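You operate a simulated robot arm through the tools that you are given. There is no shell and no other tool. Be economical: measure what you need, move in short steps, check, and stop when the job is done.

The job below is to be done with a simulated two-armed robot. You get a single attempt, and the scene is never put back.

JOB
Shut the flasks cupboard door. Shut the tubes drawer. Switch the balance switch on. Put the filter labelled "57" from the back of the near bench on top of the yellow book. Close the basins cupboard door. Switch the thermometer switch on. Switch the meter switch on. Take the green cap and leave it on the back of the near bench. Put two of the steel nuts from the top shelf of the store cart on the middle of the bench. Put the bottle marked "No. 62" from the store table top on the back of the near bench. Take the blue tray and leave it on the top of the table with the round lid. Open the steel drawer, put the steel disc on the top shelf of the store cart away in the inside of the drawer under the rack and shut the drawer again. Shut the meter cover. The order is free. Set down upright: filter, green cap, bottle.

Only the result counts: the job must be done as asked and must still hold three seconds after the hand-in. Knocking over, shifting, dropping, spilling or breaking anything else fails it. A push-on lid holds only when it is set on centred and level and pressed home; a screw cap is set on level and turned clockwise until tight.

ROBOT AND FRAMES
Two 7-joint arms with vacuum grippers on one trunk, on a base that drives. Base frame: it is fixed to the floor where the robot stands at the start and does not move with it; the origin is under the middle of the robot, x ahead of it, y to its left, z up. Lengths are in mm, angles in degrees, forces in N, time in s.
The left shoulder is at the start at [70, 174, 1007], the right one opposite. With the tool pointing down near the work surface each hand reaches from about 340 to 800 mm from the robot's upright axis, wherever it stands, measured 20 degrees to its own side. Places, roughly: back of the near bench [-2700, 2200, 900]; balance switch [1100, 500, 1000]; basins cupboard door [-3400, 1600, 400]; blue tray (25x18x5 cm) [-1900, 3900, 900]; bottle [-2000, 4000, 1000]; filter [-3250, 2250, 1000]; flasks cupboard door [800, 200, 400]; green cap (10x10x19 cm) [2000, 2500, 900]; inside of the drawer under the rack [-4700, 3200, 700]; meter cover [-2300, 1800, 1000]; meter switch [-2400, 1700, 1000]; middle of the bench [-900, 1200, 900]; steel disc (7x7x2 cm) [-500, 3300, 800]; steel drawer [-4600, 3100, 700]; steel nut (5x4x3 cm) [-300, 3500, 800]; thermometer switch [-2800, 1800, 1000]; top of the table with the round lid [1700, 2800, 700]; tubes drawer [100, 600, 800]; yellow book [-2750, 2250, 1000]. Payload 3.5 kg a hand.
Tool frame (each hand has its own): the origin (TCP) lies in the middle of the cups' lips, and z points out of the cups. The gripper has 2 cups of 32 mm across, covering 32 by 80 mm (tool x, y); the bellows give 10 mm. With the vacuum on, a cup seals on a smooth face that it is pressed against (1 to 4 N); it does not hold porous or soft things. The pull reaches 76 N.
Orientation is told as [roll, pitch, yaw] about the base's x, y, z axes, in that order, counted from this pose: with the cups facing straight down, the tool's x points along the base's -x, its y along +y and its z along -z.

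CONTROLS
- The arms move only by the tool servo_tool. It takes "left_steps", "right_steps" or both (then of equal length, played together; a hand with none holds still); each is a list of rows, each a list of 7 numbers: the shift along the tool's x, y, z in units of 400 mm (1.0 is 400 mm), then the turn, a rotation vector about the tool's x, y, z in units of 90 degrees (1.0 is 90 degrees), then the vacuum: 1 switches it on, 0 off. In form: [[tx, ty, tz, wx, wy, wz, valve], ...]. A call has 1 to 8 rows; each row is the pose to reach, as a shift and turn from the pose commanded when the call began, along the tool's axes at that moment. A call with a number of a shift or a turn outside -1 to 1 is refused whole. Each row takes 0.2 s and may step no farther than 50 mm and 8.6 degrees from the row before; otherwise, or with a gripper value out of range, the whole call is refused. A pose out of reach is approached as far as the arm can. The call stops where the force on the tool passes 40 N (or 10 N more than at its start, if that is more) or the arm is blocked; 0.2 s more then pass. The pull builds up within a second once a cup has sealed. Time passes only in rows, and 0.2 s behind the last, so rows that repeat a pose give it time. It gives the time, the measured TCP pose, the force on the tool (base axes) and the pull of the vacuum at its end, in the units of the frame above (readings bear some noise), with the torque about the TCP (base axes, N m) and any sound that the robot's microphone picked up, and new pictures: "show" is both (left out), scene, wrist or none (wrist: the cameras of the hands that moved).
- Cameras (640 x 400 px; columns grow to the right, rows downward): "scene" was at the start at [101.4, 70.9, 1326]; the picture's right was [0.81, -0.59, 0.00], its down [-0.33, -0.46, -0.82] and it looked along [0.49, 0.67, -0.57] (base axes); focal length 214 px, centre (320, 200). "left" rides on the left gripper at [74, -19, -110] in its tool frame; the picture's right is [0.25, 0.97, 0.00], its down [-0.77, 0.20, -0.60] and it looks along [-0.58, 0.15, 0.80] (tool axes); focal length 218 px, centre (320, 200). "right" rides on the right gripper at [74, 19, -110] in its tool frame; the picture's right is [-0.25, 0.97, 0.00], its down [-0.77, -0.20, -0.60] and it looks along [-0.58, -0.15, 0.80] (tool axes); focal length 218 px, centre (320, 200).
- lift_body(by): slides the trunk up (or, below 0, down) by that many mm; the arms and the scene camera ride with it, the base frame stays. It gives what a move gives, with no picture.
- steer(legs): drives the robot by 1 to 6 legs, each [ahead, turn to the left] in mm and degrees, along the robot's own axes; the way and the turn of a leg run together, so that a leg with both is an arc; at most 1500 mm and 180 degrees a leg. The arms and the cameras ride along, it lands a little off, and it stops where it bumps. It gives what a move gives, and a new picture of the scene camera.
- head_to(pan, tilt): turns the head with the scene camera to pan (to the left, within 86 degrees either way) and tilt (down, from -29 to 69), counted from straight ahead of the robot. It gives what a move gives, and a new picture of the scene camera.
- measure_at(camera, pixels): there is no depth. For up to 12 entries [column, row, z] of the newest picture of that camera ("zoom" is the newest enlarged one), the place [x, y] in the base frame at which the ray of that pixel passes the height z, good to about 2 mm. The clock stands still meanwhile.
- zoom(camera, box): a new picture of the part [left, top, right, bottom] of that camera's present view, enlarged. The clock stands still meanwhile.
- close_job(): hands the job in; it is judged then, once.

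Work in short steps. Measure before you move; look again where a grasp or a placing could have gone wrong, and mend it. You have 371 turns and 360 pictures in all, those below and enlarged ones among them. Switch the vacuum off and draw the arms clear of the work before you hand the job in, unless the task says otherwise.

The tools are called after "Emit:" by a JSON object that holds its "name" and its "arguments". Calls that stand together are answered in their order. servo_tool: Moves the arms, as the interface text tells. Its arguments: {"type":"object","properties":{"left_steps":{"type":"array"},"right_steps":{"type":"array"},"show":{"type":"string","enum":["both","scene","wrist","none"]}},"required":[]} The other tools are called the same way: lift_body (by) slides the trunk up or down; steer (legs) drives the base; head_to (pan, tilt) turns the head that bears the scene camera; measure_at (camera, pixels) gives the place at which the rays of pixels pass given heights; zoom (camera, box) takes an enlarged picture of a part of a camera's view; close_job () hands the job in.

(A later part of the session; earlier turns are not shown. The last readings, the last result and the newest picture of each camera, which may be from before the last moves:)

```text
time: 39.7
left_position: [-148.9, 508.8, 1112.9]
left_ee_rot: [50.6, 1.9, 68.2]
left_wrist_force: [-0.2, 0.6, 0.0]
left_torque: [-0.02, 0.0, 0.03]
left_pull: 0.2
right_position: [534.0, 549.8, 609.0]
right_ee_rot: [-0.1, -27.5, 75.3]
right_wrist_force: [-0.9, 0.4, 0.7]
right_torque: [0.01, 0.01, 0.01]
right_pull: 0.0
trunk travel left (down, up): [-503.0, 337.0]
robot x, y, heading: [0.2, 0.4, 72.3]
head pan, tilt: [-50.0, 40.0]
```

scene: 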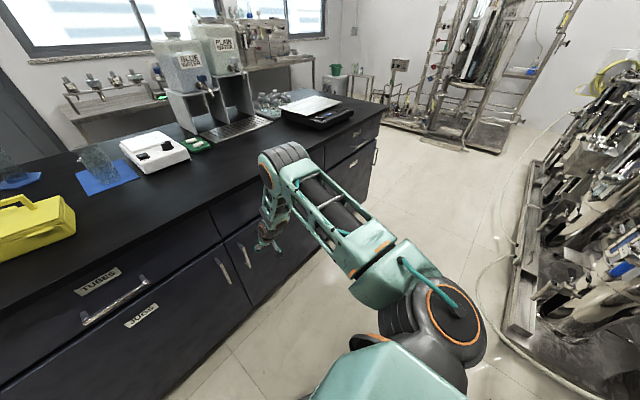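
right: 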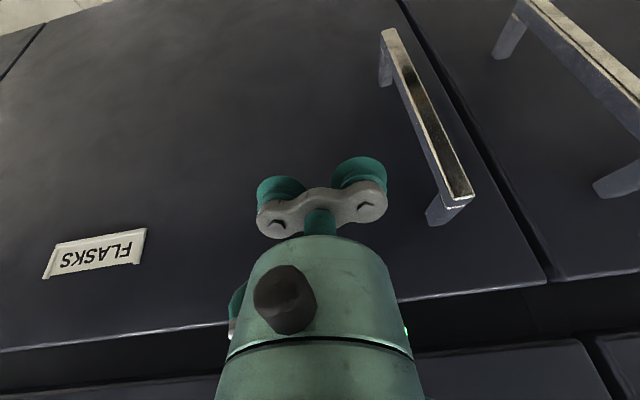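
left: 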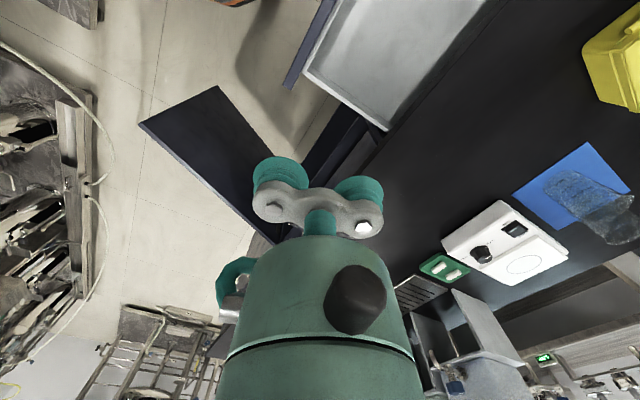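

Still no contact force; I push further.

Emit:
{"name": "servo_tool", "arguments": {"right_steps": [[-0.022, 0, 0.011, 0, 0, 0, 0], [-0.044, 0, 0.022, 0, 0, 0, 0], [-0.067, 0, 0.034, 0, 0, 0, 0], [-0.09, 0, 0.045, 0, 0, 0, 0]], "show": "both"}}

```text
time: 40.5
left_position: [-147.9, 507.3, 1113.6]
left_ee_rot: [50.6, 1.9, 67.9]
left_wrist_force: [-0.3, -0.1, -0.4]
left_torque: [0.02, 0.01, 0.0]
left_pull: 0.1
right_position: [538.5, 565.3, 603.2]
right_ee_rot: [0.2, -26.2, 75.1]
right_wrist_force: [-8.7, -15.0, 4.8]
right_torque: [0.59, -0.31, -0.25]
right_pull: 0.1
trunk travel left (down, up): [-503.0, 337.0]
robot x, y, heading: [-0.3, -0.9, 72.3]
head pan, tilt: [-50.0, 40.0]
stopped in row 3 (right hand): the force on the tool passed its limit at 51 N (the readings are from after the stop); the commanded pose is now the measured one
```

scene: 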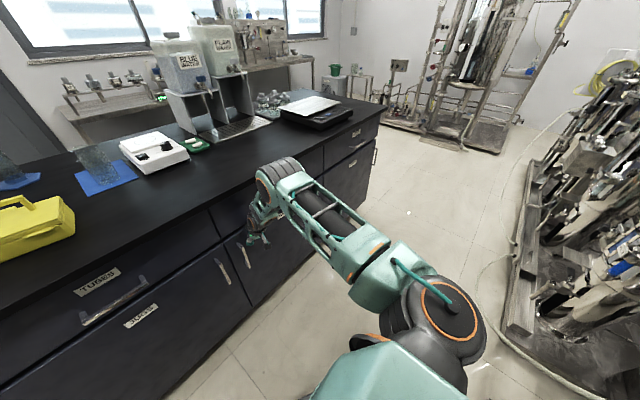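
right: 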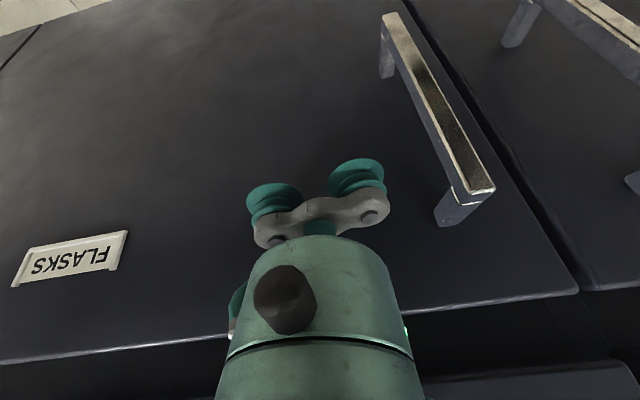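

The FLASKS door is firmly shut (51 N). I back off and raise the right hand.

Emit:
{"name": "servo_tool", "arguments": {"right_steps": [[0.1, 0, -0.05, 0, 0, 0, 0], [0.2, 0, -0.1, 0, 0, 0, 0], [0.3, 0, -0.15, 0, 0, 0, 0], [0.25, 0, -0.26, 0, 0.06, 0, 0], [0.2, 0, -0.37, 0, 0.12, 0, 0], [0.14, 0, -0.48, 0, 0.18, 0, 0], [0.09, 0, -0.59, 0, 0.24, 0, 0], [0.03, 0, -0.7, 0, 0.29, 0, 0]], "show": "none"}}

Emit:
{"name": "servo_tool", "arguments": {"right_steps": [[0, 0, -0.1, 0, 0, 0, 0], [0, 0, -0.2, 0, 0, 0, 0], [0, 0, -0.3, 0, 0, 0, 0], [0, 0, -0.4, 0, 0, 0, 0], [0, 0, -0.5, 0, 0, 0, 0], [0, 0, -0.6, 0, 0, 0, 0]], "show": "none"}}

Emit:
{"name": "steer", "arguments": {"legs": [[0, -76], [780, 0], [0, 50]]}}

```text
refused: row 6 steps farther than a row can; nothing moved
```

```text
time: 41.9
left_position: [-148.4, 508.2, 1114.4]
left_ee_rot: [50.5, 1.8, 68.1]
left_wrist_force: [-0.1, -0.8, 0.2]
left_torque: [-0.01, -0.02, 0.02]
left_pull: 0.1
right_position: [510.9, 457.9, 822.1]
right_ee_rot: [0.1, -26.5, 75.1]
right_wrist_force: [0.1, -0.3, -0.2]
right_torque: [0.01, -0.02, 0.0]
right_pull: 0.1
trunk travel left (down, up): [-503.0, 337.0]
robot x, y, heading: [-1.9, -1.4, 71.9]
head pan, tilt: [-50.0, 40.0]
```

```text
time: 51.5
left_position: [851.9, 500.4, 1113.6]
left_ee_rot: [50.6, 1.9, 44.5]
left_wrist_force: [0.0, 0.3, 0.0]
left_torque: [-0.02, -0.02, 0.0]
left_pull: 0.0
right_position: [1435.6, 192.4, 820.8]
right_ee_rot: [0.0, -26.4, 51.5]
right_wrist_force: [-0.6, -0.6, 0.5]
right_torque: [-0.03, 0.03, -0.02]
right_pull: 0.0
trunk travel left (down, up): [-503.0, 337.0]
robot x, y, heading: [782.8, -27.4, 48.8]
head pan, tilt: [-50.0, 40.0]
```

scene: 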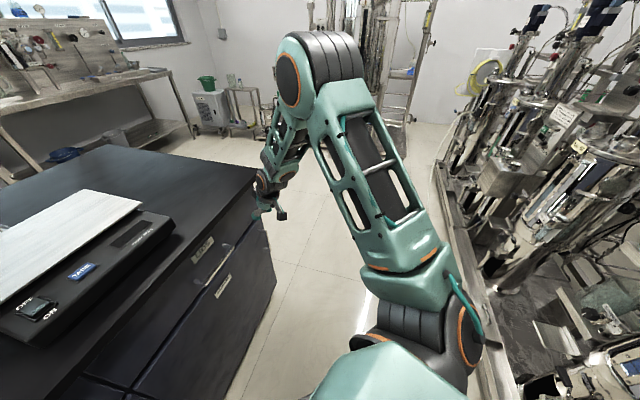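

The balance's rocker (OFF/ON) is at about (38,308). I turn the head to it and raise the right hand.

Emit:
{"name": "servo_tool", "arguments": {"right_steps": [[-0.05, 0, -0.1, 0, 0.06, 0, 0], [-0.1, 0, -0.2, 0, 0.12, 0, 0], [-0.15, 0, -0.3, 0, 0.18, 0, 0], [-0.2, 0, -0.4, 0, 0.24, 0, 0], [-0.25, 0, -0.5, 0, 0.29, 0, 0]], "show": "none"}}

Emit:
{"name": "head_to", "arguments": {"pan": -5, "tilt": 40}}

```text
time: 52.8
left_position: [852.4, 500.3, 1112.2]
left_ee_rot: [50.7, 1.9, 44.4]
left_wrist_force: [0.9, 0.4, -0.4]
left_torque: [-0.04, -0.02, -0.04]
left_pull: 0.1
right_position: [1436.8, 193.9, 1043.1]
right_ee_rot: [0.1, -0.3, 51.5]
right_wrist_force: [0.6, 0.6, 0.1]
right_torque: [0.01, 0.02, -0.02]
right_pull: 0.0
trunk travel left (down, up): [-503.0, 337.0]
robot x, y, heading: [782.6, -23.8, 48.6]
head pan, tilt: [-50.0, 40.0]
```

```text
time: 53.9
left_position: [851.8, 500.5, 1113.6]
left_ee_rot: [50.6, 1.9, 44.5]
left_wrist_force: [0.2, -0.4, 0.4]
left_torque: [-0.01, 0.05, -0.02]
left_pull: 0.0
right_position: [1437.3, 193.3, 1042.9]
right_ee_rot: [0.0, -0.2, 51.5]
right_wrist_force: [-0.8, 0.4, 1.2]
right_torque: [0.0, -0.01, 0.0]
right_pull: 0.1
trunk travel left (down, up): [-503.0, 337.0]
robot x, y, heading: [781.4, -21.7, 48.4]
head pan, tilt: [-5.0, 40.0]
```

scene: 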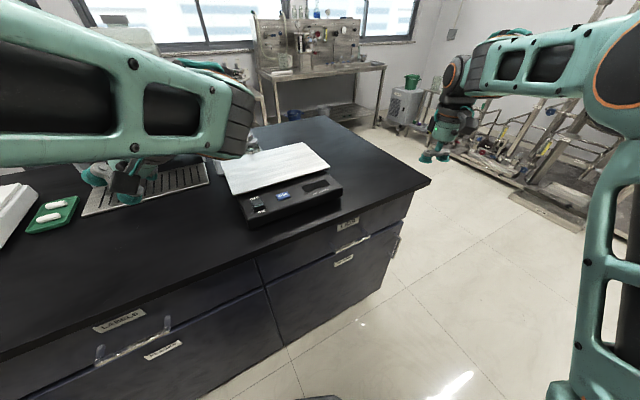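

Emit:
{"name": "zoom", "arguments": {"camera": "scene", "box": [220, 160, 360, 248]}}

Emit:
{"name": "measure_at", "arguments": {"camera": "scene", "pixels": [[258, 204, 940], [258, 204, 920], [282, 196, 930], [247, 228, 900], [340, 195, 900], [425, 182, 900], [100, 290, 900], [243, 195, 940], [330, 165, 960]]}}

```text
4.55 times, centred on (290, 204) of scene
```

zoom: 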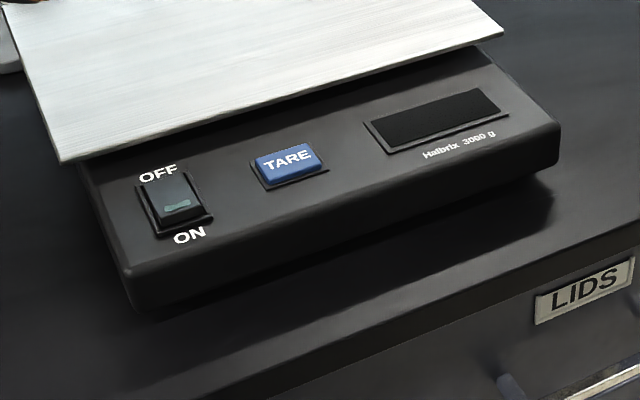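

```text
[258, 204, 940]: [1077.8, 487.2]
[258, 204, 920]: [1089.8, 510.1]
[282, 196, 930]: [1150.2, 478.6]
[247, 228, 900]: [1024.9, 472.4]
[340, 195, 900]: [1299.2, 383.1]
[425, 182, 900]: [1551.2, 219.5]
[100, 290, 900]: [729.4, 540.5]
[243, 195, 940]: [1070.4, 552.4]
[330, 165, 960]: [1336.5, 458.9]
```

The rocker must be pressed at its ON (near) end. The left wrist is in the way, so I bring the left hand back upright and out to its own side.

Emit:
{"name": "servo_tool", "arguments": {"left_steps": [[0, 0.04, 0.015, 0.08, 0, 0, 0], [0, 0.08, 0.03, 0.16, 0, 0, 0], [0, 0.12, 0.045, 0.24, 0, 0, 0], [0, 0.16, 0.06, 0.32, 0, 0, 0], [0, 0.2, 0.08, 0.4, 0, 0, 0], [0, 0.24, 0.1, 0.48, 0, 0, 0], [0, 0.28, 0.12, 0.56, 0, 0, 0]], "show": "scene"}}

```text
time: 55.5
left_position: [777.1, 580.5, 1170.3]
left_ee_rot: [0.0, 1.9, 44.4]
left_wrist_force: [0.5, 0.1, 0.1]
left_torque: [-0.01, 0.02, 0.02]
left_pull: 0.2
right_position: [1436.6, 195.0, 1042.6]
right_ee_rot: [0.0, -0.3, 51.5]
right_wrist_force: [-0.4, 0.2, -0.1]
right_torque: [0.0, 0.01, -0.01]
right_pull: 0.1
trunk travel left (down, up): [-503.0, 337.0]
robot x, y, heading: [785.7, -23.6, 48.3]
head pan, tilt: [-5.0, 40.0]
```

scene: 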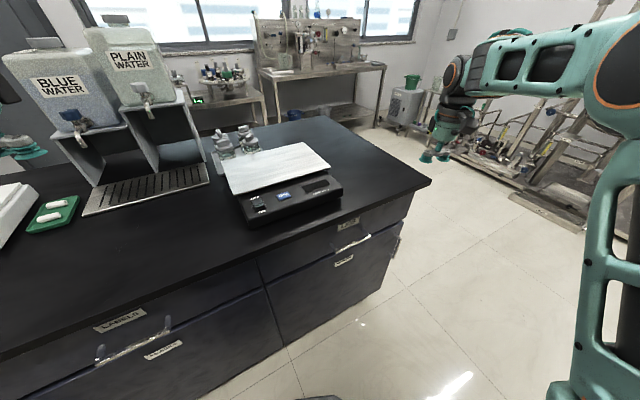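

Now I move the right hand left over the balance area at z 1043 while turning it 69° so a single cup can press the rocker.

Emit:
{"name": "servo_tool", "arguments": {"right_steps": [[0.004, 0.115, 0, 0, 0, 0.095, 0], [0.008, 0.23, 0, 0, 0, 0.19, 0], [0.012, 0.345, 0, 0, 0, 0.285, 0], [0.016, 0.46, 0, 0, 0, 0.38, 0], [0.02, 0.575, 0, 0, 0, 0.475, 0], [0.024, 0.69, 0, 0, 0, 0.57, 0], [0.028, 0.805, 0, 0, 0, 0.665, 0], [0.032, 0.92, 0, 0, 0, 0.76, 0]], "show": "both"}}

```text
time: 57.3
left_position: [775.4, 581.0, 1168.7]
left_ee_rot: [0.1, 1.9, 44.5]
left_wrist_force: [0.8, 0.1, 0.5]
left_torque: [-0.02, -0.04, 0.04]
left_pull: 0.1
right_position: [1140.7, 412.1, 1047.3]
right_ee_rot: [0.3, -0.1, -17.0]
right_wrist_force: [0.2, 0.1, -0.1]
right_torque: [-0.03, -0.04, -0.02]
right_pull: 0.0
trunk travel left (down, up): [-503.0, 337.0]
robot x, y, heading: [781.0, -23.5, 48.6]
head pan, tilt: [-5.0, 40.0]
```

scene: 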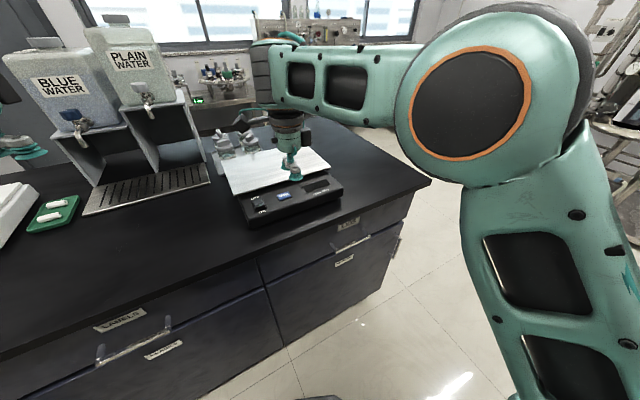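
right: 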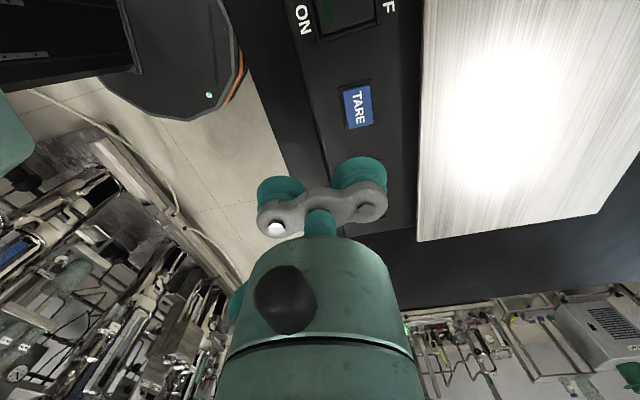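

I triangulate the panel height from the TARE button seen in both cameras (right (358,105), scene (283,196)).

Emit:
{"name": "measure_at", "arguments": {"camera": "right", "pixels": [[358, 105, 930], [358, 105, 950], [358, 105, 970], [322, 18, 940], [330, 18, 960]]}}

Emit:
{"name": "measure_at", "arguments": {"camera": "scene", "pixels": [[283, 196, 930], [283, 196, 950], [283, 196, 970], [260, 206, 940], [260, 206, 960]]}}

Emit:
{"name": "zoom", "arguments": {"camera": "right", "box": [260, 0, 460, 125]}}

```text
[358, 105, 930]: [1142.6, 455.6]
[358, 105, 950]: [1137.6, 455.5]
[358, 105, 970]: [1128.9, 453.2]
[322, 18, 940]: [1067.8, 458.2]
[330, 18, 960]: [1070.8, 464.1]
```

```text
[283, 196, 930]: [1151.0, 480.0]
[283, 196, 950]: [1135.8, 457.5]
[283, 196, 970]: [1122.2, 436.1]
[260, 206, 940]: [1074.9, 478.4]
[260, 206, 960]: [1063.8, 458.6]
```

```text
3.20 times, centred on (360, 62) of right
```

zoom: 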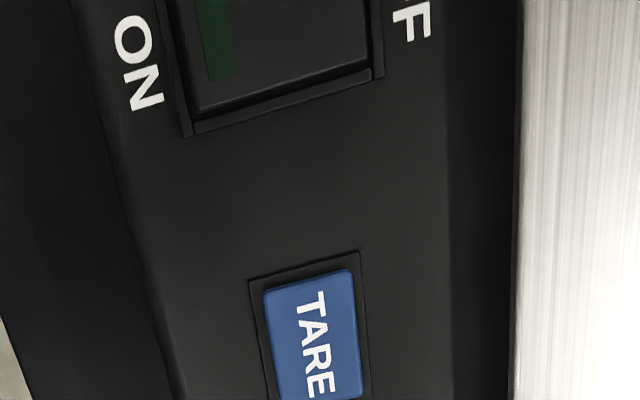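

Panel height is about 950. The ON end lies about (1070,466); I move the hand so the inner cup is above it and look again from z≈1000.

Emit:
{"name": "servo_tool", "arguments": {"right_steps": [[0.1, 0.011, 0, 0, 0, 0, 0], [0.21, 0.022, 0, 0, 0, 0, 0], [0.21, 0.022, 0.1, 0, 0, 0, 0]], "show": "both"}}

Emit:
{"name": "zoom", "arguments": {"camera": "right", "box": [240, 60, 460, 198]}}

Emit:
{"name": "zoom", "arguments": {"camera": "scene", "box": [200, 150, 340, 238]}}

```text
time: 58.3
left_position: [779.2, 579.7, 1169.9]
left_ee_rot: [0.2, 2.0, 44.5]
left_wrist_force: [0.6, -0.4, 0.3]
left_torque: [-0.01, -0.02, 0.0]
left_pull: 0.0
right_position: [1092.2, 440.6, 1032.8]
right_ee_rot: [2.3, 3.5, -19.4]
right_wrist_force: [0.4, 0.3, 0.1]
right_torque: [-0.01, -0.01, 0.01]
right_pull: 0.1
trunk travel left (down, up): [-503.0, 337.0]
robot x, y, heading: [783.1, -27.2, 48.5]
head pan, tilt: [-5.0, 40.0]
stopped in row 3 (right hand): the arm was blocked; the commanded pose is now the measured one
```

scene: 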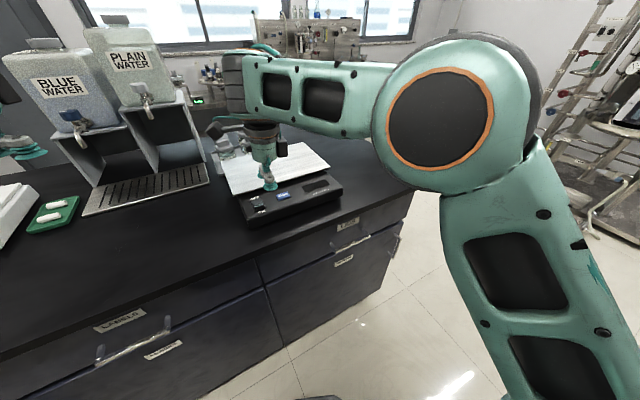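
right: 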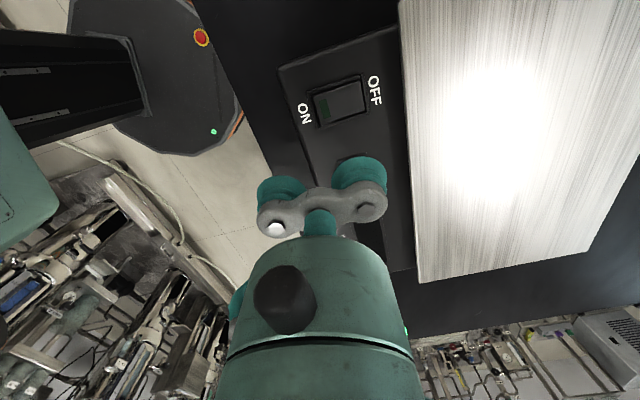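

```text
2.90 times, centred on (350, 129) of right
```

zoom: 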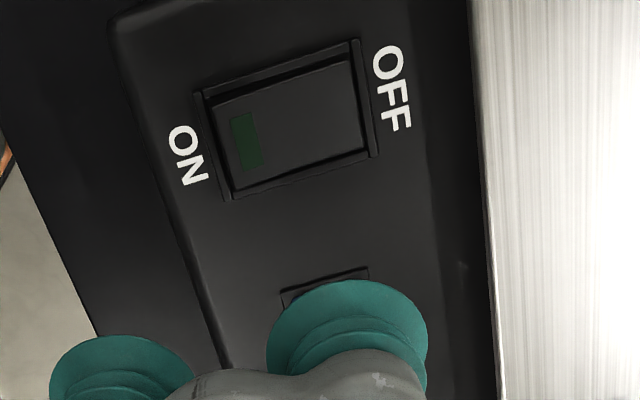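

```text
4.55 times, centred on (270, 194) of scene
```

zoom: 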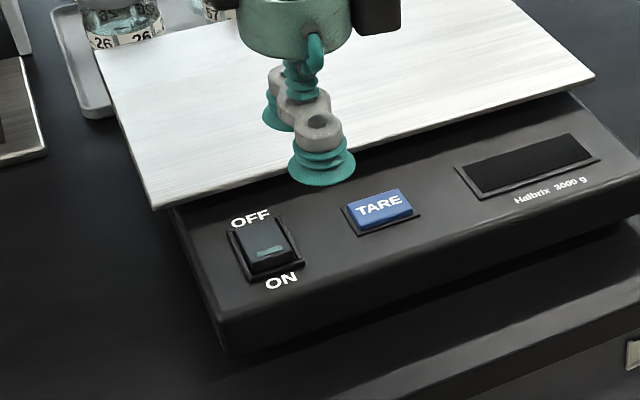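

The arm got blocked at this yaw. I'll instead turn the right hand back to its natural yaw and press with one cup by tilting; first raise and rotate.

Emit:
{"name": "servo_tool", "arguments": {"right_steps": [[-0.02, -0.02, -0.06, 0, 0, 0, 0], [-0.04, -0.04, -0.12, 0, 0, -0.09, 0], [-0.04, -0.04, -0.12, 0, 0, -0.18, 0], [-0.04, -0.04, -0.12, 0, 0, -0.27, 0], [-0.04, -0.04, -0.12, 0, 0, -0.36, 0], [-0.04, -0.04, -0.12, 0, 0, -0.45, 0], [-0.04, -0.04, -0.12, 0, 0, -0.54, 0], [-0.04, -0.04, -0.12, 0, 0, -0.63, 0]], "show": "scene"}}

```text
time: 60.1
left_position: [778.1, 579.4, 1169.9]
left_ee_rot: [0.3, 1.9, 44.5]
left_wrist_force: [0.4, -0.3, -0.1]
left_torque: [0.01, 0.0, 0.02]
left_pull: 0.1
right_position: [1100.8, 419.3, 1078.7]
right_ee_rot: [3.8, -0.1, 37.6]
right_wrist_force: [0.0, 0.1, 0.1]
right_torque: [0.01, -0.01, 0.0]
right_pull: 0.0
trunk travel left (down, up): [-503.0, 337.0]
robot x, y, heading: [782.4, -23.0, 48.4]
head pan, tilt: [-5.0, 40.0]
```

scene: 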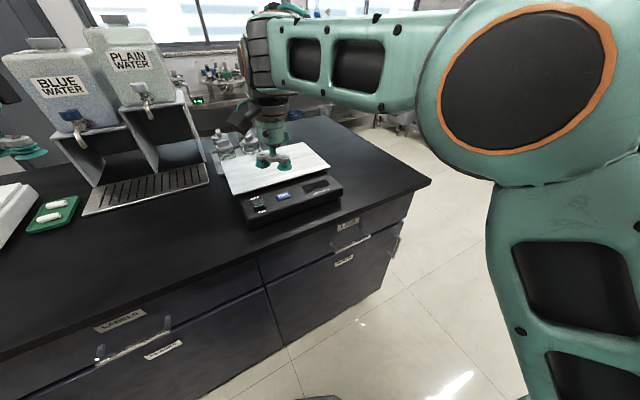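

I shift the hand over and tilt it 25° so the left cup leads, then look before pressing.

Emit:
{"name": "servo_tool", "arguments": {"right_steps": [[-0.006, 0.045, 0, 0.08, 0, 0, 0], [-0.012, 0.089, 0, 0.16, 0, 0, 0], [-0.012, 0.089, 0.06, 0.25, 0, 0, 0]], "show": "wrist"}}

Emit:
{"name": "zoom", "arguments": {"camera": "scene", "box": [200, 150, 340, 238]}}

```text
time: 61.1
left_position: [777.8, 578.6, 1171.2]
left_ee_rot: [0.3, 1.8, 44.4]
left_wrist_force: [0.0, 0.7, 1.0]
left_torque: [0.02, 0.03, 0.03]
left_pull: 0.1
right_position: [1103.6, 425.2, 1078.3]
right_ee_rot: [-11.3, 4.6, 35.2]
right_wrist_force: [-0.5, -0.3, -0.3]
right_torque: [0.02, -0.03, 0.01]
right_pull: 0.1
right hand out of reach, approached as far as the arm can: row 2, 3
trunk travel left (down, up): [-503.0, 337.0]
robot x, y, heading: [783.1, -26.9, 48.3]
head pan, tilt: [-5.0, 40.0]
stopped in row 3 (right hand): the arm was blocked; the commanded pose is now the measured one
```

right: 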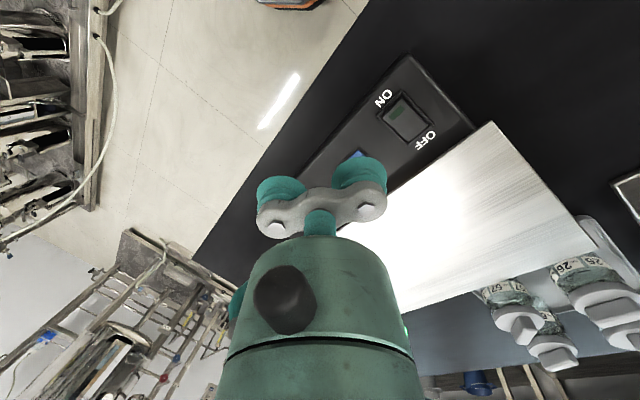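

```text
4.55 times, centred on (270, 194) of scene
```

zoom: 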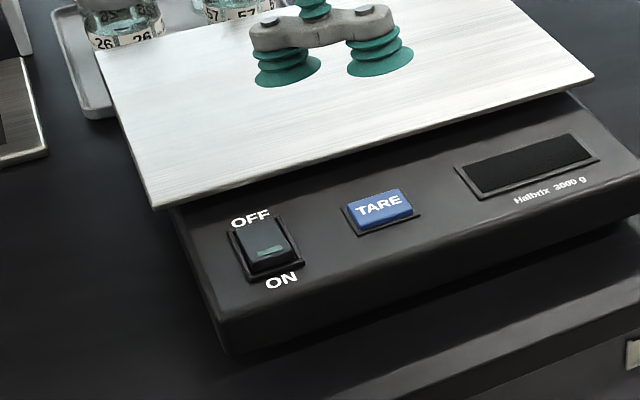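

The right elbow is cramped here. I turn the robot 25° left so the switch lies on the right arm's side.

Emit:
{"name": "steer", "arguments": {"legs": [[0, 25]]}}

```text
time: 62.8
left_position: [517.9, 518.5, 1169.9]
left_ee_rot: [0.2, 1.9, 69.8]
left_wrist_force: [-1.2, -0.6, -1.1]
left_torque: [0.02, 0.01, 0.03]
left_pull: 0.1
right_position: [879.0, 519.0, 1078.5]
right_ee_rot: [-11.1, 4.5, 60.5]
right_wrist_force: [-0.4, 0.6, 0.0]
right_torque: [0.0, -0.03, 0.0]
right_pull: 0.1
trunk travel left (down, up): [-503.0, 337.0]
robot x, y, heading: [780.4, -26.4, 73.8]
head pan, tilt: [-5.0, 40.0]
```

scene: 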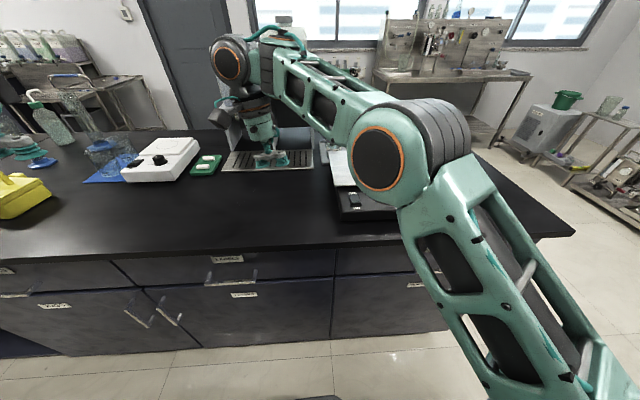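

Now I move the right hand right over the balance switch, keeping height.

Emit:
{"name": "servo_tool", "arguments": {"right_steps": [[-0.024, -0.107, 0, 0, 0, 0, 0], [-0.048, -0.214, 0, 0, 0, 0, 0], [-0.072, -0.321, 0, 0.04, 0, 0, 0], [-0.096, -0.428, 0, 0.08, 0, 0, 0], [-0.12, -0.535, 0, 0.13, 0, 0, 0]], "show": "both"}}

Emit:
{"name": "zoom", "arguments": {"camera": "right", "box": [220, 40, 420, 165]}}

```text
time: 64.0
left_position: [519.3, 519.2, 1170.3]
left_ee_rot: [0.2, 2.0, 69.8]
left_wrist_force: [-0.1, -0.3, 1.0]
left_torque: [0.03, -0.01, -0.03]
left_pull: 0.1
right_position: [1087.0, 460.9, 1113.8]
right_ee_rot: [-22.9, 4.6, 60.5]
right_wrist_force: [-0.6, 0.6, -0.8]
right_torque: [-0.03, 0.02, -0.02]
right_pull: 0.0
trunk travel left (down, up): [-503.0, 337.0]
robot x, y, heading: [783.1, -25.0, 73.7]
head pan, tilt: [-5.0, 40.0]
```

scene: 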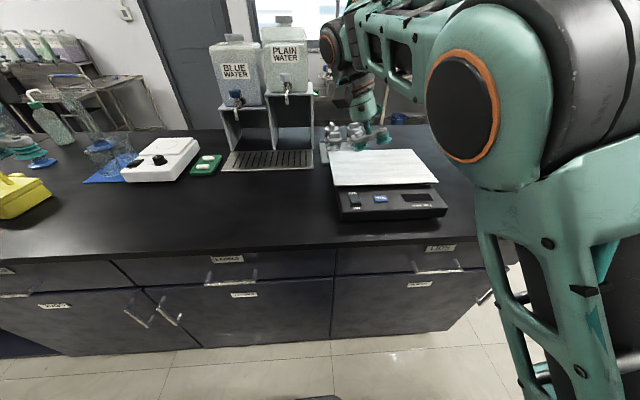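
right: 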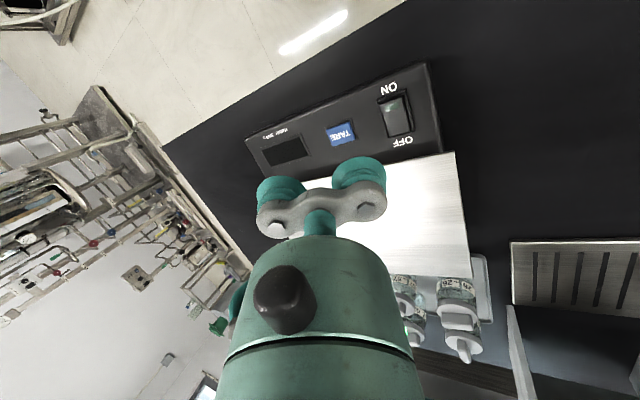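

```text
3.20 times, centred on (320, 102) of right
```

zoom: 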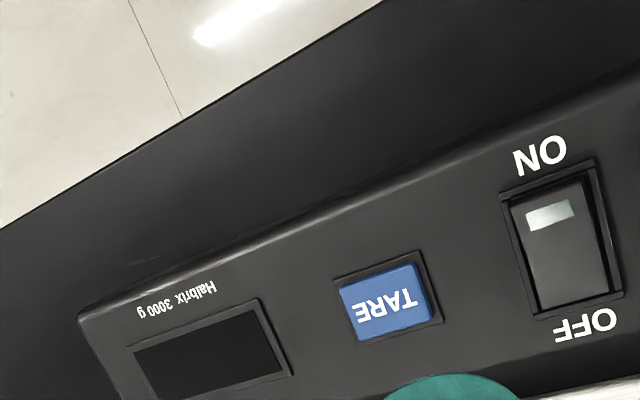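

I measure the ON end in the wrist picture (391,102) and in the scene picture (354,200).

Emit:
{"name": "measure_at", "arguments": {"camera": "right", "pixels": [[391, 100, 945], [391, 100, 955], [391, 100, 965], [399, 133, 955], [342, 133, 955]]}}

Emit:
{"name": "zoom", "arguments": {"camera": "scene", "box": [320, 140, 460, 228]}}

Emit:
{"name": "measure_at", "arguments": {"camera": "scene", "pixels": [[355, 205, 945], [355, 205, 955], [355, 205, 965], [381, 198, 955]]}}

```text
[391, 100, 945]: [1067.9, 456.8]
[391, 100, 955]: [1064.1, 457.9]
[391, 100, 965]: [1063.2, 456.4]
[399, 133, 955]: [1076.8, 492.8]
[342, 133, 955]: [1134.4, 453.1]
```

```text
4.55 times, centred on (390, 184) of scene
```

zoom: 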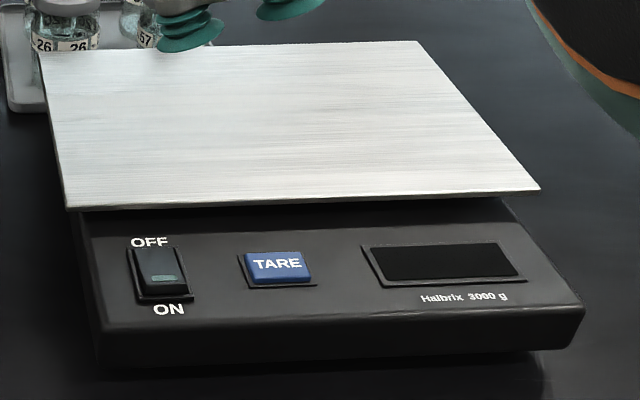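

```text
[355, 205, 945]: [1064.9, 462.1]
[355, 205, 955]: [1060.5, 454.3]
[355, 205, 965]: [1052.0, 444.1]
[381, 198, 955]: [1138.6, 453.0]
```

Press point is about (1067,464,952). I descend to 20 mm above it and check.

Emit:
{"name": "servo_tool", "arguments": {"right_steps": [[-0.004, 0.032, 0.1, 0, 0, 0, 0], [-0.007, 0.064, 0.2, 0, 0, 0, 0], [-0.0105, 0.0966, 0.309, 0, 0, 0, 0]], "show": "wrist"}}

Emit:
{"name": "zoom", "arguments": {"camera": "scene", "box": [320, 140, 460, 228]}}

```text
time: 64.8
left_position: [518.6, 519.5, 1169.0]
left_ee_rot: [0.3, 1.9, 69.8]
left_wrist_force: [0.0, 0.4, 1.2]
left_torque: [0.02, 0.03, 0.0]
left_pull: 0.0
right_position: [1109.6, 448.7, 999.9]
right_ee_rot: [-19.0, 4.2, 58.9]
right_wrist_force: [-0.4, 0.5, 0.7]
right_torque: [-0.02, 0.03, 0.04]
right_pull: 0.0
trunk travel left (down, up): [-503.0, 337.0]
robot x, y, heading: [782.1, -25.6, 74.0]
head pan, tilt: [-5.0, 40.0]
```

right: 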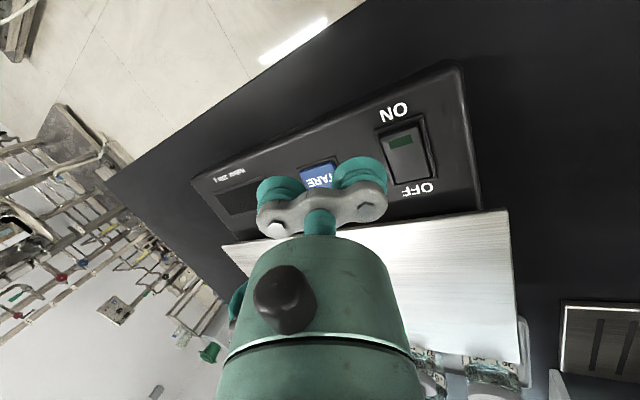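

```text
4.55 times, centred on (390, 184) of scene
```

zoom: 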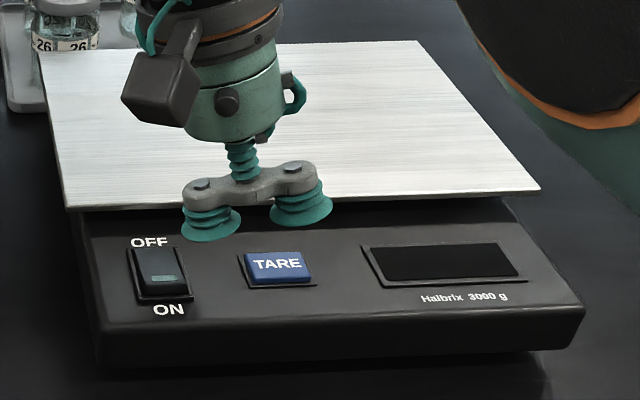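

The hand lags 15 mm from where I meant; I correct and repeat the row to let it settle.

Emit:
{"name": "servo_tool", "arguments": {"right_steps": [[0.005, 0.028, 0.023, 0, 0, 0, 0], [0.01, 0.055, 0.03, 0, 0, 0, 0], [0.01, 0.055, 0.03, 0, 0, 0, 0]], "show": "wrist"}}

Emit:
{"name": "zoom", "arguments": {"camera": "scene", "box": [320, 140, 460, 228]}}

```text
time: 65.6
left_position: [519.8, 518.5, 1169.5]
left_ee_rot: [0.3, 2.0, 69.7]
left_wrist_force: [0.0, 0.3, -0.1]
left_torque: [0.01, 0.0, -0.02]
left_pull: 0.0
right_position: [1097.8, 450.5, 974.7]
right_ee_rot: [-18.9, 5.4, 58.3]
right_wrist_force: [-0.2, 0.7, 0.2]
right_torque: [0.0, 0.01, -0.02]
right_pull: 0.1
trunk travel left (down, up): [-503.0, 337.0]
robot x, y, heading: [785.7, -23.3, 73.7]
head pan, tilt: [-5.0, 40.0]
```

right: 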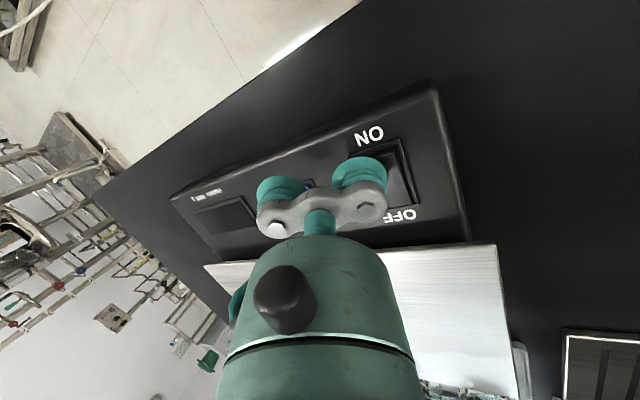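

```text
4.55 times, centred on (390, 184) of scene
```

zoom: 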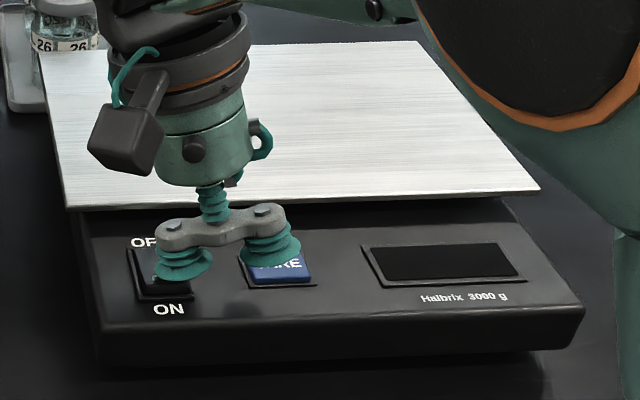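

The left cup is above the switch. I tilt 9° more (to clear TARE), shift slightly toward ON, and press down until force rises.

Emit:
{"name": "servo_tool", "arguments": {"right_steps": [[0.008, 0.004, 0.006, 0.08, 0, 0, 0], [0.015, 0.008, 0.012, 0.11, 0, 0, 0], [0.014, 0.014, 0.026, 0.11, 0, 0, 0], [0.013, 0.02, 0.04, 0.11, 0, 0, 0], [0.012, 0.025, 0.054, 0.11, 0, 0, 0], [0.012, 0.025, 0.054, 0.11, 0, 0, 0]], "show": "wrist"}}

Emit:
{"name": "zoom", "arguments": {"camera": "scene", "box": [320, 140, 460, 228]}}

```text
time: 66.8
left_position: [516.1, 516.8, 1170.7]
left_ee_rot: [0.1, 1.9, 69.8]
left_wrist_force: [-0.3, 0.0, 0.0]
left_torque: [0.02, -0.01, 0.01]
left_pull: 0.1
right_position: [1097.4, 444.0, 958.9]
right_ee_rot: [-28.9, 4.3, 57.3]
right_wrist_force: [-3.4, -5.4, 23.4]
right_torque: [0.67, 0.76, 0.16]
right_pull: 0.1
right hand out of reach, approached as far as the arm can: row 1, 2
trunk travel left (down, up): [-503.0, 337.0]
robot x, y, heading: [784.1, -26.5, 74.0]
head pan, tilt: [-5.0, 40.0]
heard: click
stopped in row 6 (right hand): the force on the tool passed its limit at 44 N (the readings are from after the stop); the commanded pose is now the measured one
```

right: 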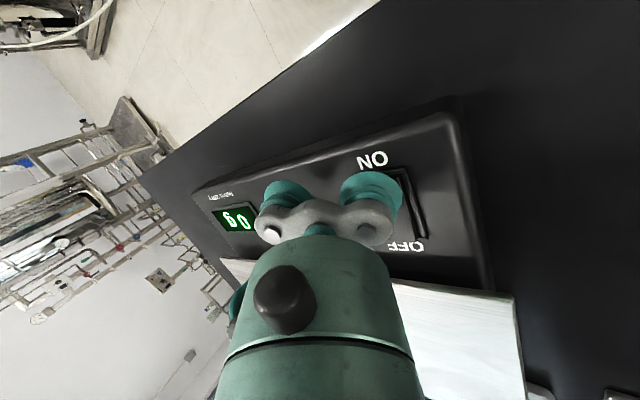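

```text
4.55 times, centred on (390, 184) of scene
```

zoom: 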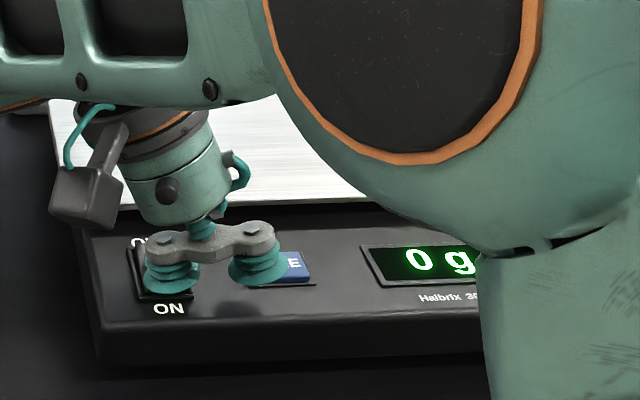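

Click heard and the display shows "0 g" — the balance is on. I raise the hand straight up and un-tilt it.

Emit:
{"name": "servo_tool", "arguments": {"right_steps": [[0.007, -0.045, -0.083, 0, 0, 0, 0], [0.014, -0.09, -0.166, 0, 0, 0, 0], [0.021, -0.135, -0.249, -0.08, 0, 0, 0], [0.028, -0.18, -0.332, -0.16, 0, 0, 0], [0.03, -0.18, -0.4, -0.24, 0, 0, 0], [0.03, -0.18, -0.4, -0.32, 0, 0, 0]], "show": "scene"}}

Emit:
{"name": "head_to", "arguments": {"pan": 60, "tilt": 20}}

```text
time: 68.2
left_position: [520.2, 518.5, 1170.1]
left_ee_rot: [0.3, 2.1, 69.8]
left_wrist_force: [0.2, 0.6, -0.1]
left_torque: [0.01, -0.02, -0.01]
left_pull: 0.0
right_position: [1087.4, 454.5, 1131.2]
right_ee_rot: [0.0, 4.5, 57.7]
right_wrist_force: [-0.9, 0.6, -0.3]
right_torque: [0.01, 0.04, 0.03]
right_pull: 0.0
right hand out of reach, approached as far as the arm can: row 2
trunk travel left (down, up): [-503.0, 337.0]
robot x, y, heading: [784.0, -31.2, 73.8]
head pan, tilt: [-5.0, 40.0]
```

scene: 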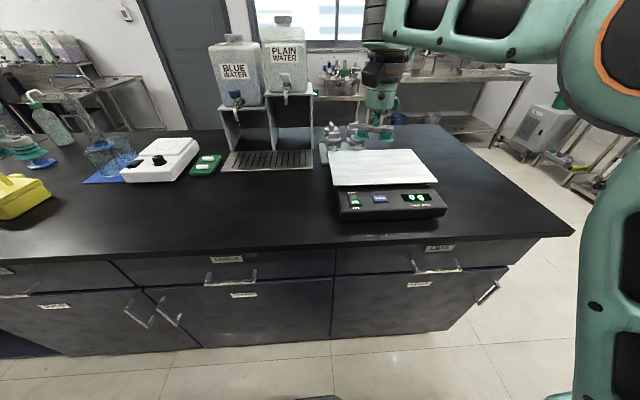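

```text
time: 69.5
left_position: [520.5, 519.4, 1169.7]
left_ee_rot: [0.2, 2.1, 69.9]
left_wrist_force: [-0.5, -0.3, 0.0]
left_torque: [0.03, 0.02, 0.0]
left_pull: 0.1
right_position: [1086.2, 455.1, 1130.8]
right_ee_rot: [-0.3, 4.6, 57.5]
right_wrist_force: [0.0, -0.4, 0.2]
right_torque: [-0.02, -0.02, 0.04]
right_pull: 0.0
trunk travel left (down, up): [-503.0, 337.0]
robot x, y, heading: [784.7, -24.9, 74.0]
head pan, tilt: [60.0, 20.0]
```

scene: 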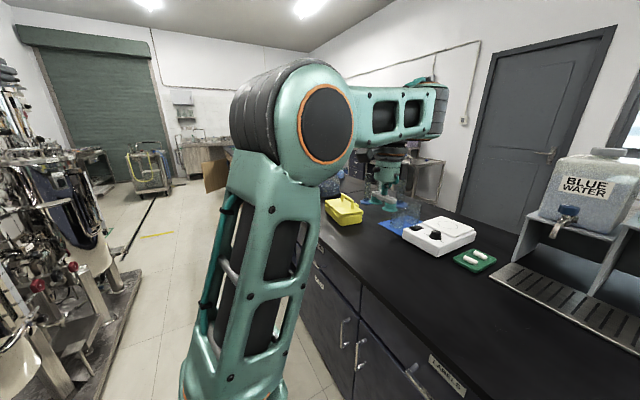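

Balance done. Next: green cap area around the bench's right end. I turn right along the bench and look ahead.

Emit:
{"name": "steer", "arguments": {"legs": [[0, -91]]}}

Emit:
{"name": "head_to", "arguments": {"pan": 15, "tilt": 20}}

```text
time: 73.8
left_position: [1336.7, 221.8, 1169.1]
left_ee_rot: [0.2, 2.0, -21.9]
left_wrist_force: [-0.6, -0.2, 0.1]
left_torque: [-0.01, 0.0, -0.01]
left_pull: 0.1
right_position: [1255.3, -343.2, 1130.5]
right_ee_rot: [-0.3, 4.6, -34.1]
right_wrist_force: [0.9, -0.2, 0.0]
right_torque: [-0.01, -0.01, 0.0]
right_pull: 0.0
trunk travel left (down, up): [-503.0, 337.0]
robot x, y, heading: [784.7, -28.8, -17.8]
head pan, tilt: [60.0, 20.0]
```

scene: 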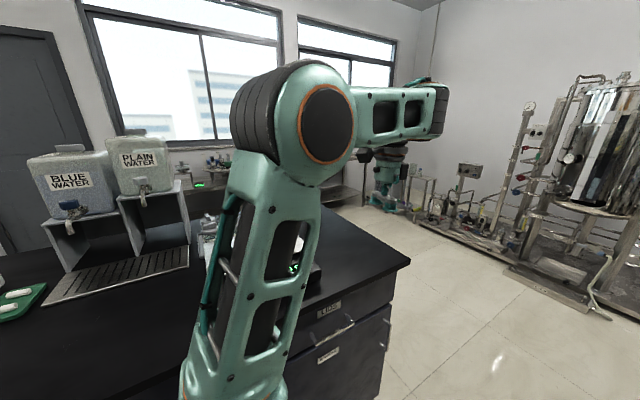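

```text
time: 75.0
left_position: [1336.8, 221.9, 1169.6]
left_ee_rot: [0.2, 1.9, -21.9]
left_wrist_force: [0.6, 0.9, 0.2]
left_torque: [0.02, 0.0, 0.0]
left_pull: 0.0
right_position: [1255.4, -343.0, 1129.6]
right_ee_rot: [-0.4, 4.5, -34.0]
right_wrist_force: [-0.6, -0.2, 1.3]
right_torque: [-0.02, -0.02, 0.02]
right_pull: 0.1
trunk travel left (down, up): [-503.0, 337.0]
robot x, y, heading: [784.4, -25.4, -18.0]
head pan, tilt: [15.0, 20.0]
```

scene: 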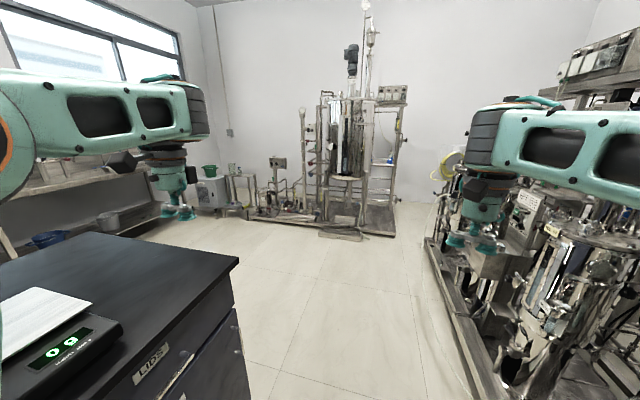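

Clear ahead until the skid at (330,225). I measure the bench's end corners and the obstacles' floor positions.

Emit:
{"name": "measure_at", "arguments": {"camera": "scene", "pixels": [[238, 262, 900], [105, 233, 900], [330, 235, 0], [250, 215, 0], [220, 215, 0], [160, 225, 0], [395, 235, 0], [435, 260, 0]]}}

Emit:
{"name": "zoom", "arguments": {"camera": "scene", "box": [0, 130, 260, 292]}}

```text
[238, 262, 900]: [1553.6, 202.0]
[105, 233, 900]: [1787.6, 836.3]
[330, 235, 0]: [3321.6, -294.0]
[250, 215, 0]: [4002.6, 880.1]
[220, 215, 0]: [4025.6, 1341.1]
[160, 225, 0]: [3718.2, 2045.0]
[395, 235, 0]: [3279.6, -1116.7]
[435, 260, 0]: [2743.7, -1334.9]
```

```text
2.46 times, centred on (130, 211) of scene
```

zoom: 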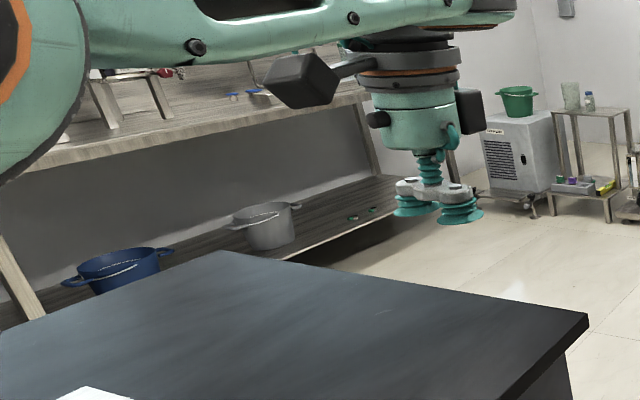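

I drive along the bench past its right end, then turn left into the cross aisle.

Emit:
{"name": "steer", "arguments": {"legs": [[1200, 0], [0, 90]]}}

Emit:
{"name": "head_to", "arguments": {"pan": 40, "tilt": 20}}

```text
time: 84.9
left_position: [1697.0, 158.7, 1170.8]
left_ee_rot: [0.2, 2.0, 67.9]
left_wrist_force: [1.1, -1.1, 0.8]
left_torque: [-0.02, -0.05, 0.02]
left_pull: 0.1
right_position: [2258.7, 78.1, 1131.6]
right_ee_rot: [-0.3, 4.6, 55.8]
right_wrist_force: [0.1, -0.3, -0.6]
right_torque: [0.01, -0.03, 0.01]
right_pull: 0.1
trunk travel left (down, up): [-503.0, 337.0]
robot x, y, heading: [1944.0, -394.6, 72.0]
head pan, tilt: [15.0, 20.0]
```

scene: 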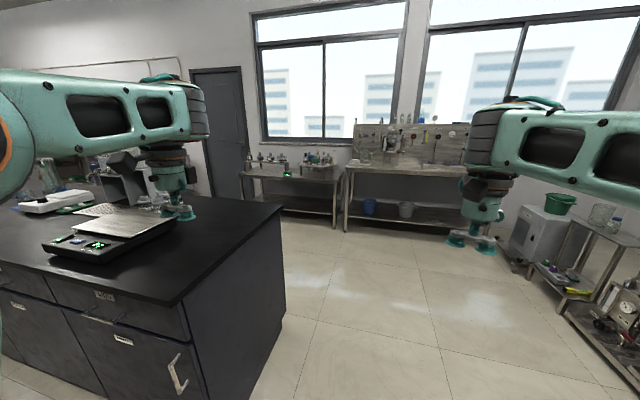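

```text
time: 85.8
left_position: [1695.8, 159.7, 1169.8]
left_ee_rot: [0.1, 1.9, 68.0]
left_wrist_force: [-0.3, -0.2, 0.2]
left_torque: [0.01, 0.0, -0.04]
left_pull: 0.0
right_position: [2259.5, 76.7, 1129.9]
right_ee_rot: [-0.3, 4.6, 55.7]
right_wrist_force: [-0.1, -0.8, 0.3]
right_torque: [-0.01, 0.02, 0.03]
right_pull: 0.0
trunk travel left (down, up): [-503.0, 337.0]
robot x, y, heading: [1943.8, -393.8, 72.2]
head pan, tilt: [40.0, 20.0]
```

scene: 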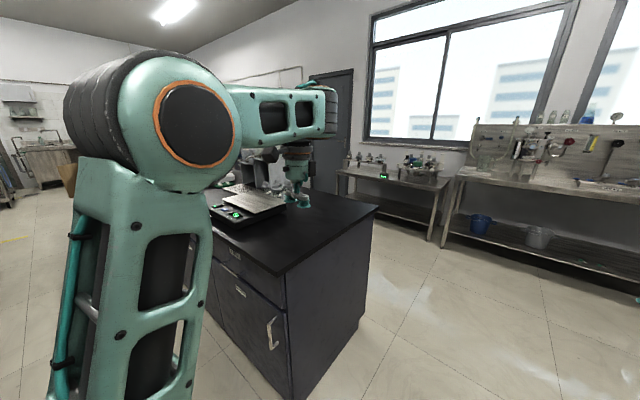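

I drive ahead to the rear aisle and look at the wall tables.

Emit:
{"name": "steer", "arguments": {"legs": [[1450, 0], [250, 40]]}}

Emit:
{"name": "head_to", "arguments": {"pan": 0, "tilt": 25}}

```text
time: 94.9
left_position: [1813.1, 1495.6, 1170.0]
left_ee_rot: [0.2, 2.0, 109.4]
left_wrist_force: [0.4, -1.3, 0.1]
left_torque: [0.0, -0.02, -0.01]
left_pull: 0.0
right_position: [2290.7, 1808.7, 1130.5]
right_ee_rot: [-0.4, 4.6, 97.3]
right_wrist_force: [0.1, -0.1, 0.4]
right_torque: [0.03, 0.01, -0.04]
right_pull: 0.1
trunk travel left (down, up): [-503.0, 337.0]
robot x, y, heading: [2367.0, 1244.9, 113.7]
head pan, tilt: [40.0, 20.0]
```

scene: 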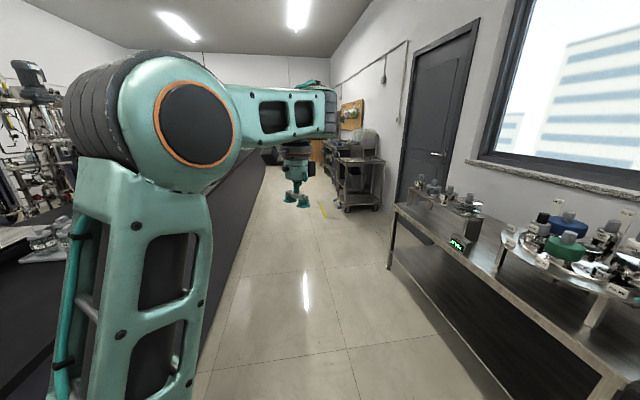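

```text
time: 96.0
left_position: [1813.2, 1496.3, 1168.7]
left_ee_rot: [0.1, 2.0, 109.5]
left_wrist_force: [0.6, 0.6, 0.2]
left_torque: [-0.01, -0.01, 0.01]
left_pull: 0.1
right_position: [2290.5, 1809.3, 1130.0]
right_ee_rot: [-0.3, 4.6, 97.2]
right_wrist_force: [0.2, -0.1, -0.3]
right_torque: [0.01, 0.03, 0.0]
right_pull: 0.1
trunk travel left (down, up): [-503.0, 337.0]
robot x, y, heading: [2368.4, 1247.3, 113.5]
head pan, tilt: [0.0, 25.0]
```

scene: 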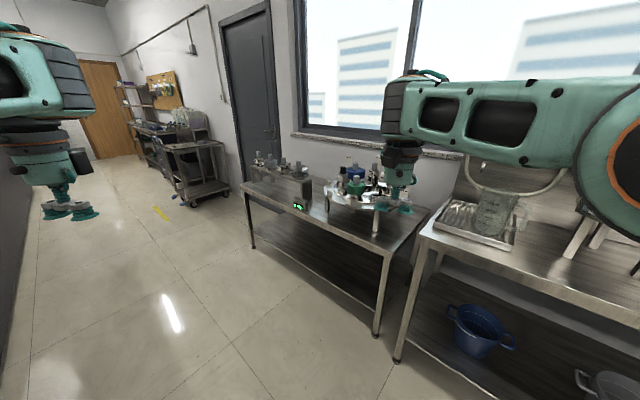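

A table with a carousel holds green/blue/black-capped things. I zoom on it.

Emit:
{"name": "zoom", "arguments": {"camera": "scene", "box": [230, 130, 450, 268]}}

Emit:
{"name": "measure_at", "arguments": {"camera": "scene", "pixels": [[240, 193, 700], [375, 250, 700], [425, 210, 700], [378, 336, 0], [252, 247, 0], [398, 360, 0], [345, 200, 780]]}}

```text
2.90 times, centred on (340, 199) of scene
```

zoom: 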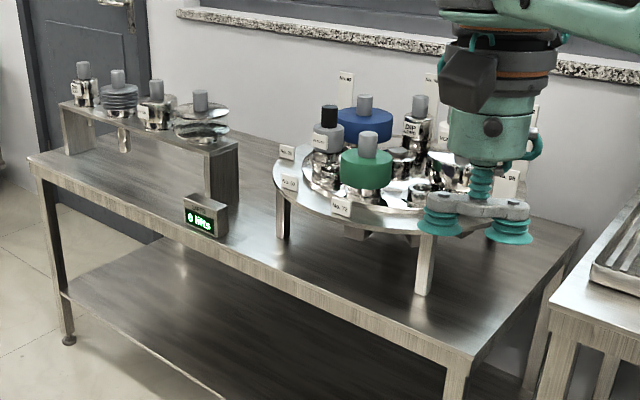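

```text
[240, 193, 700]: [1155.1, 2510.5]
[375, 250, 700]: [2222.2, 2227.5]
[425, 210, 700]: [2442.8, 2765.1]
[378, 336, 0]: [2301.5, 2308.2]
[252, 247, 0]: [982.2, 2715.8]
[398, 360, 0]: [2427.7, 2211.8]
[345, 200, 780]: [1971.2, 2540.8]
```

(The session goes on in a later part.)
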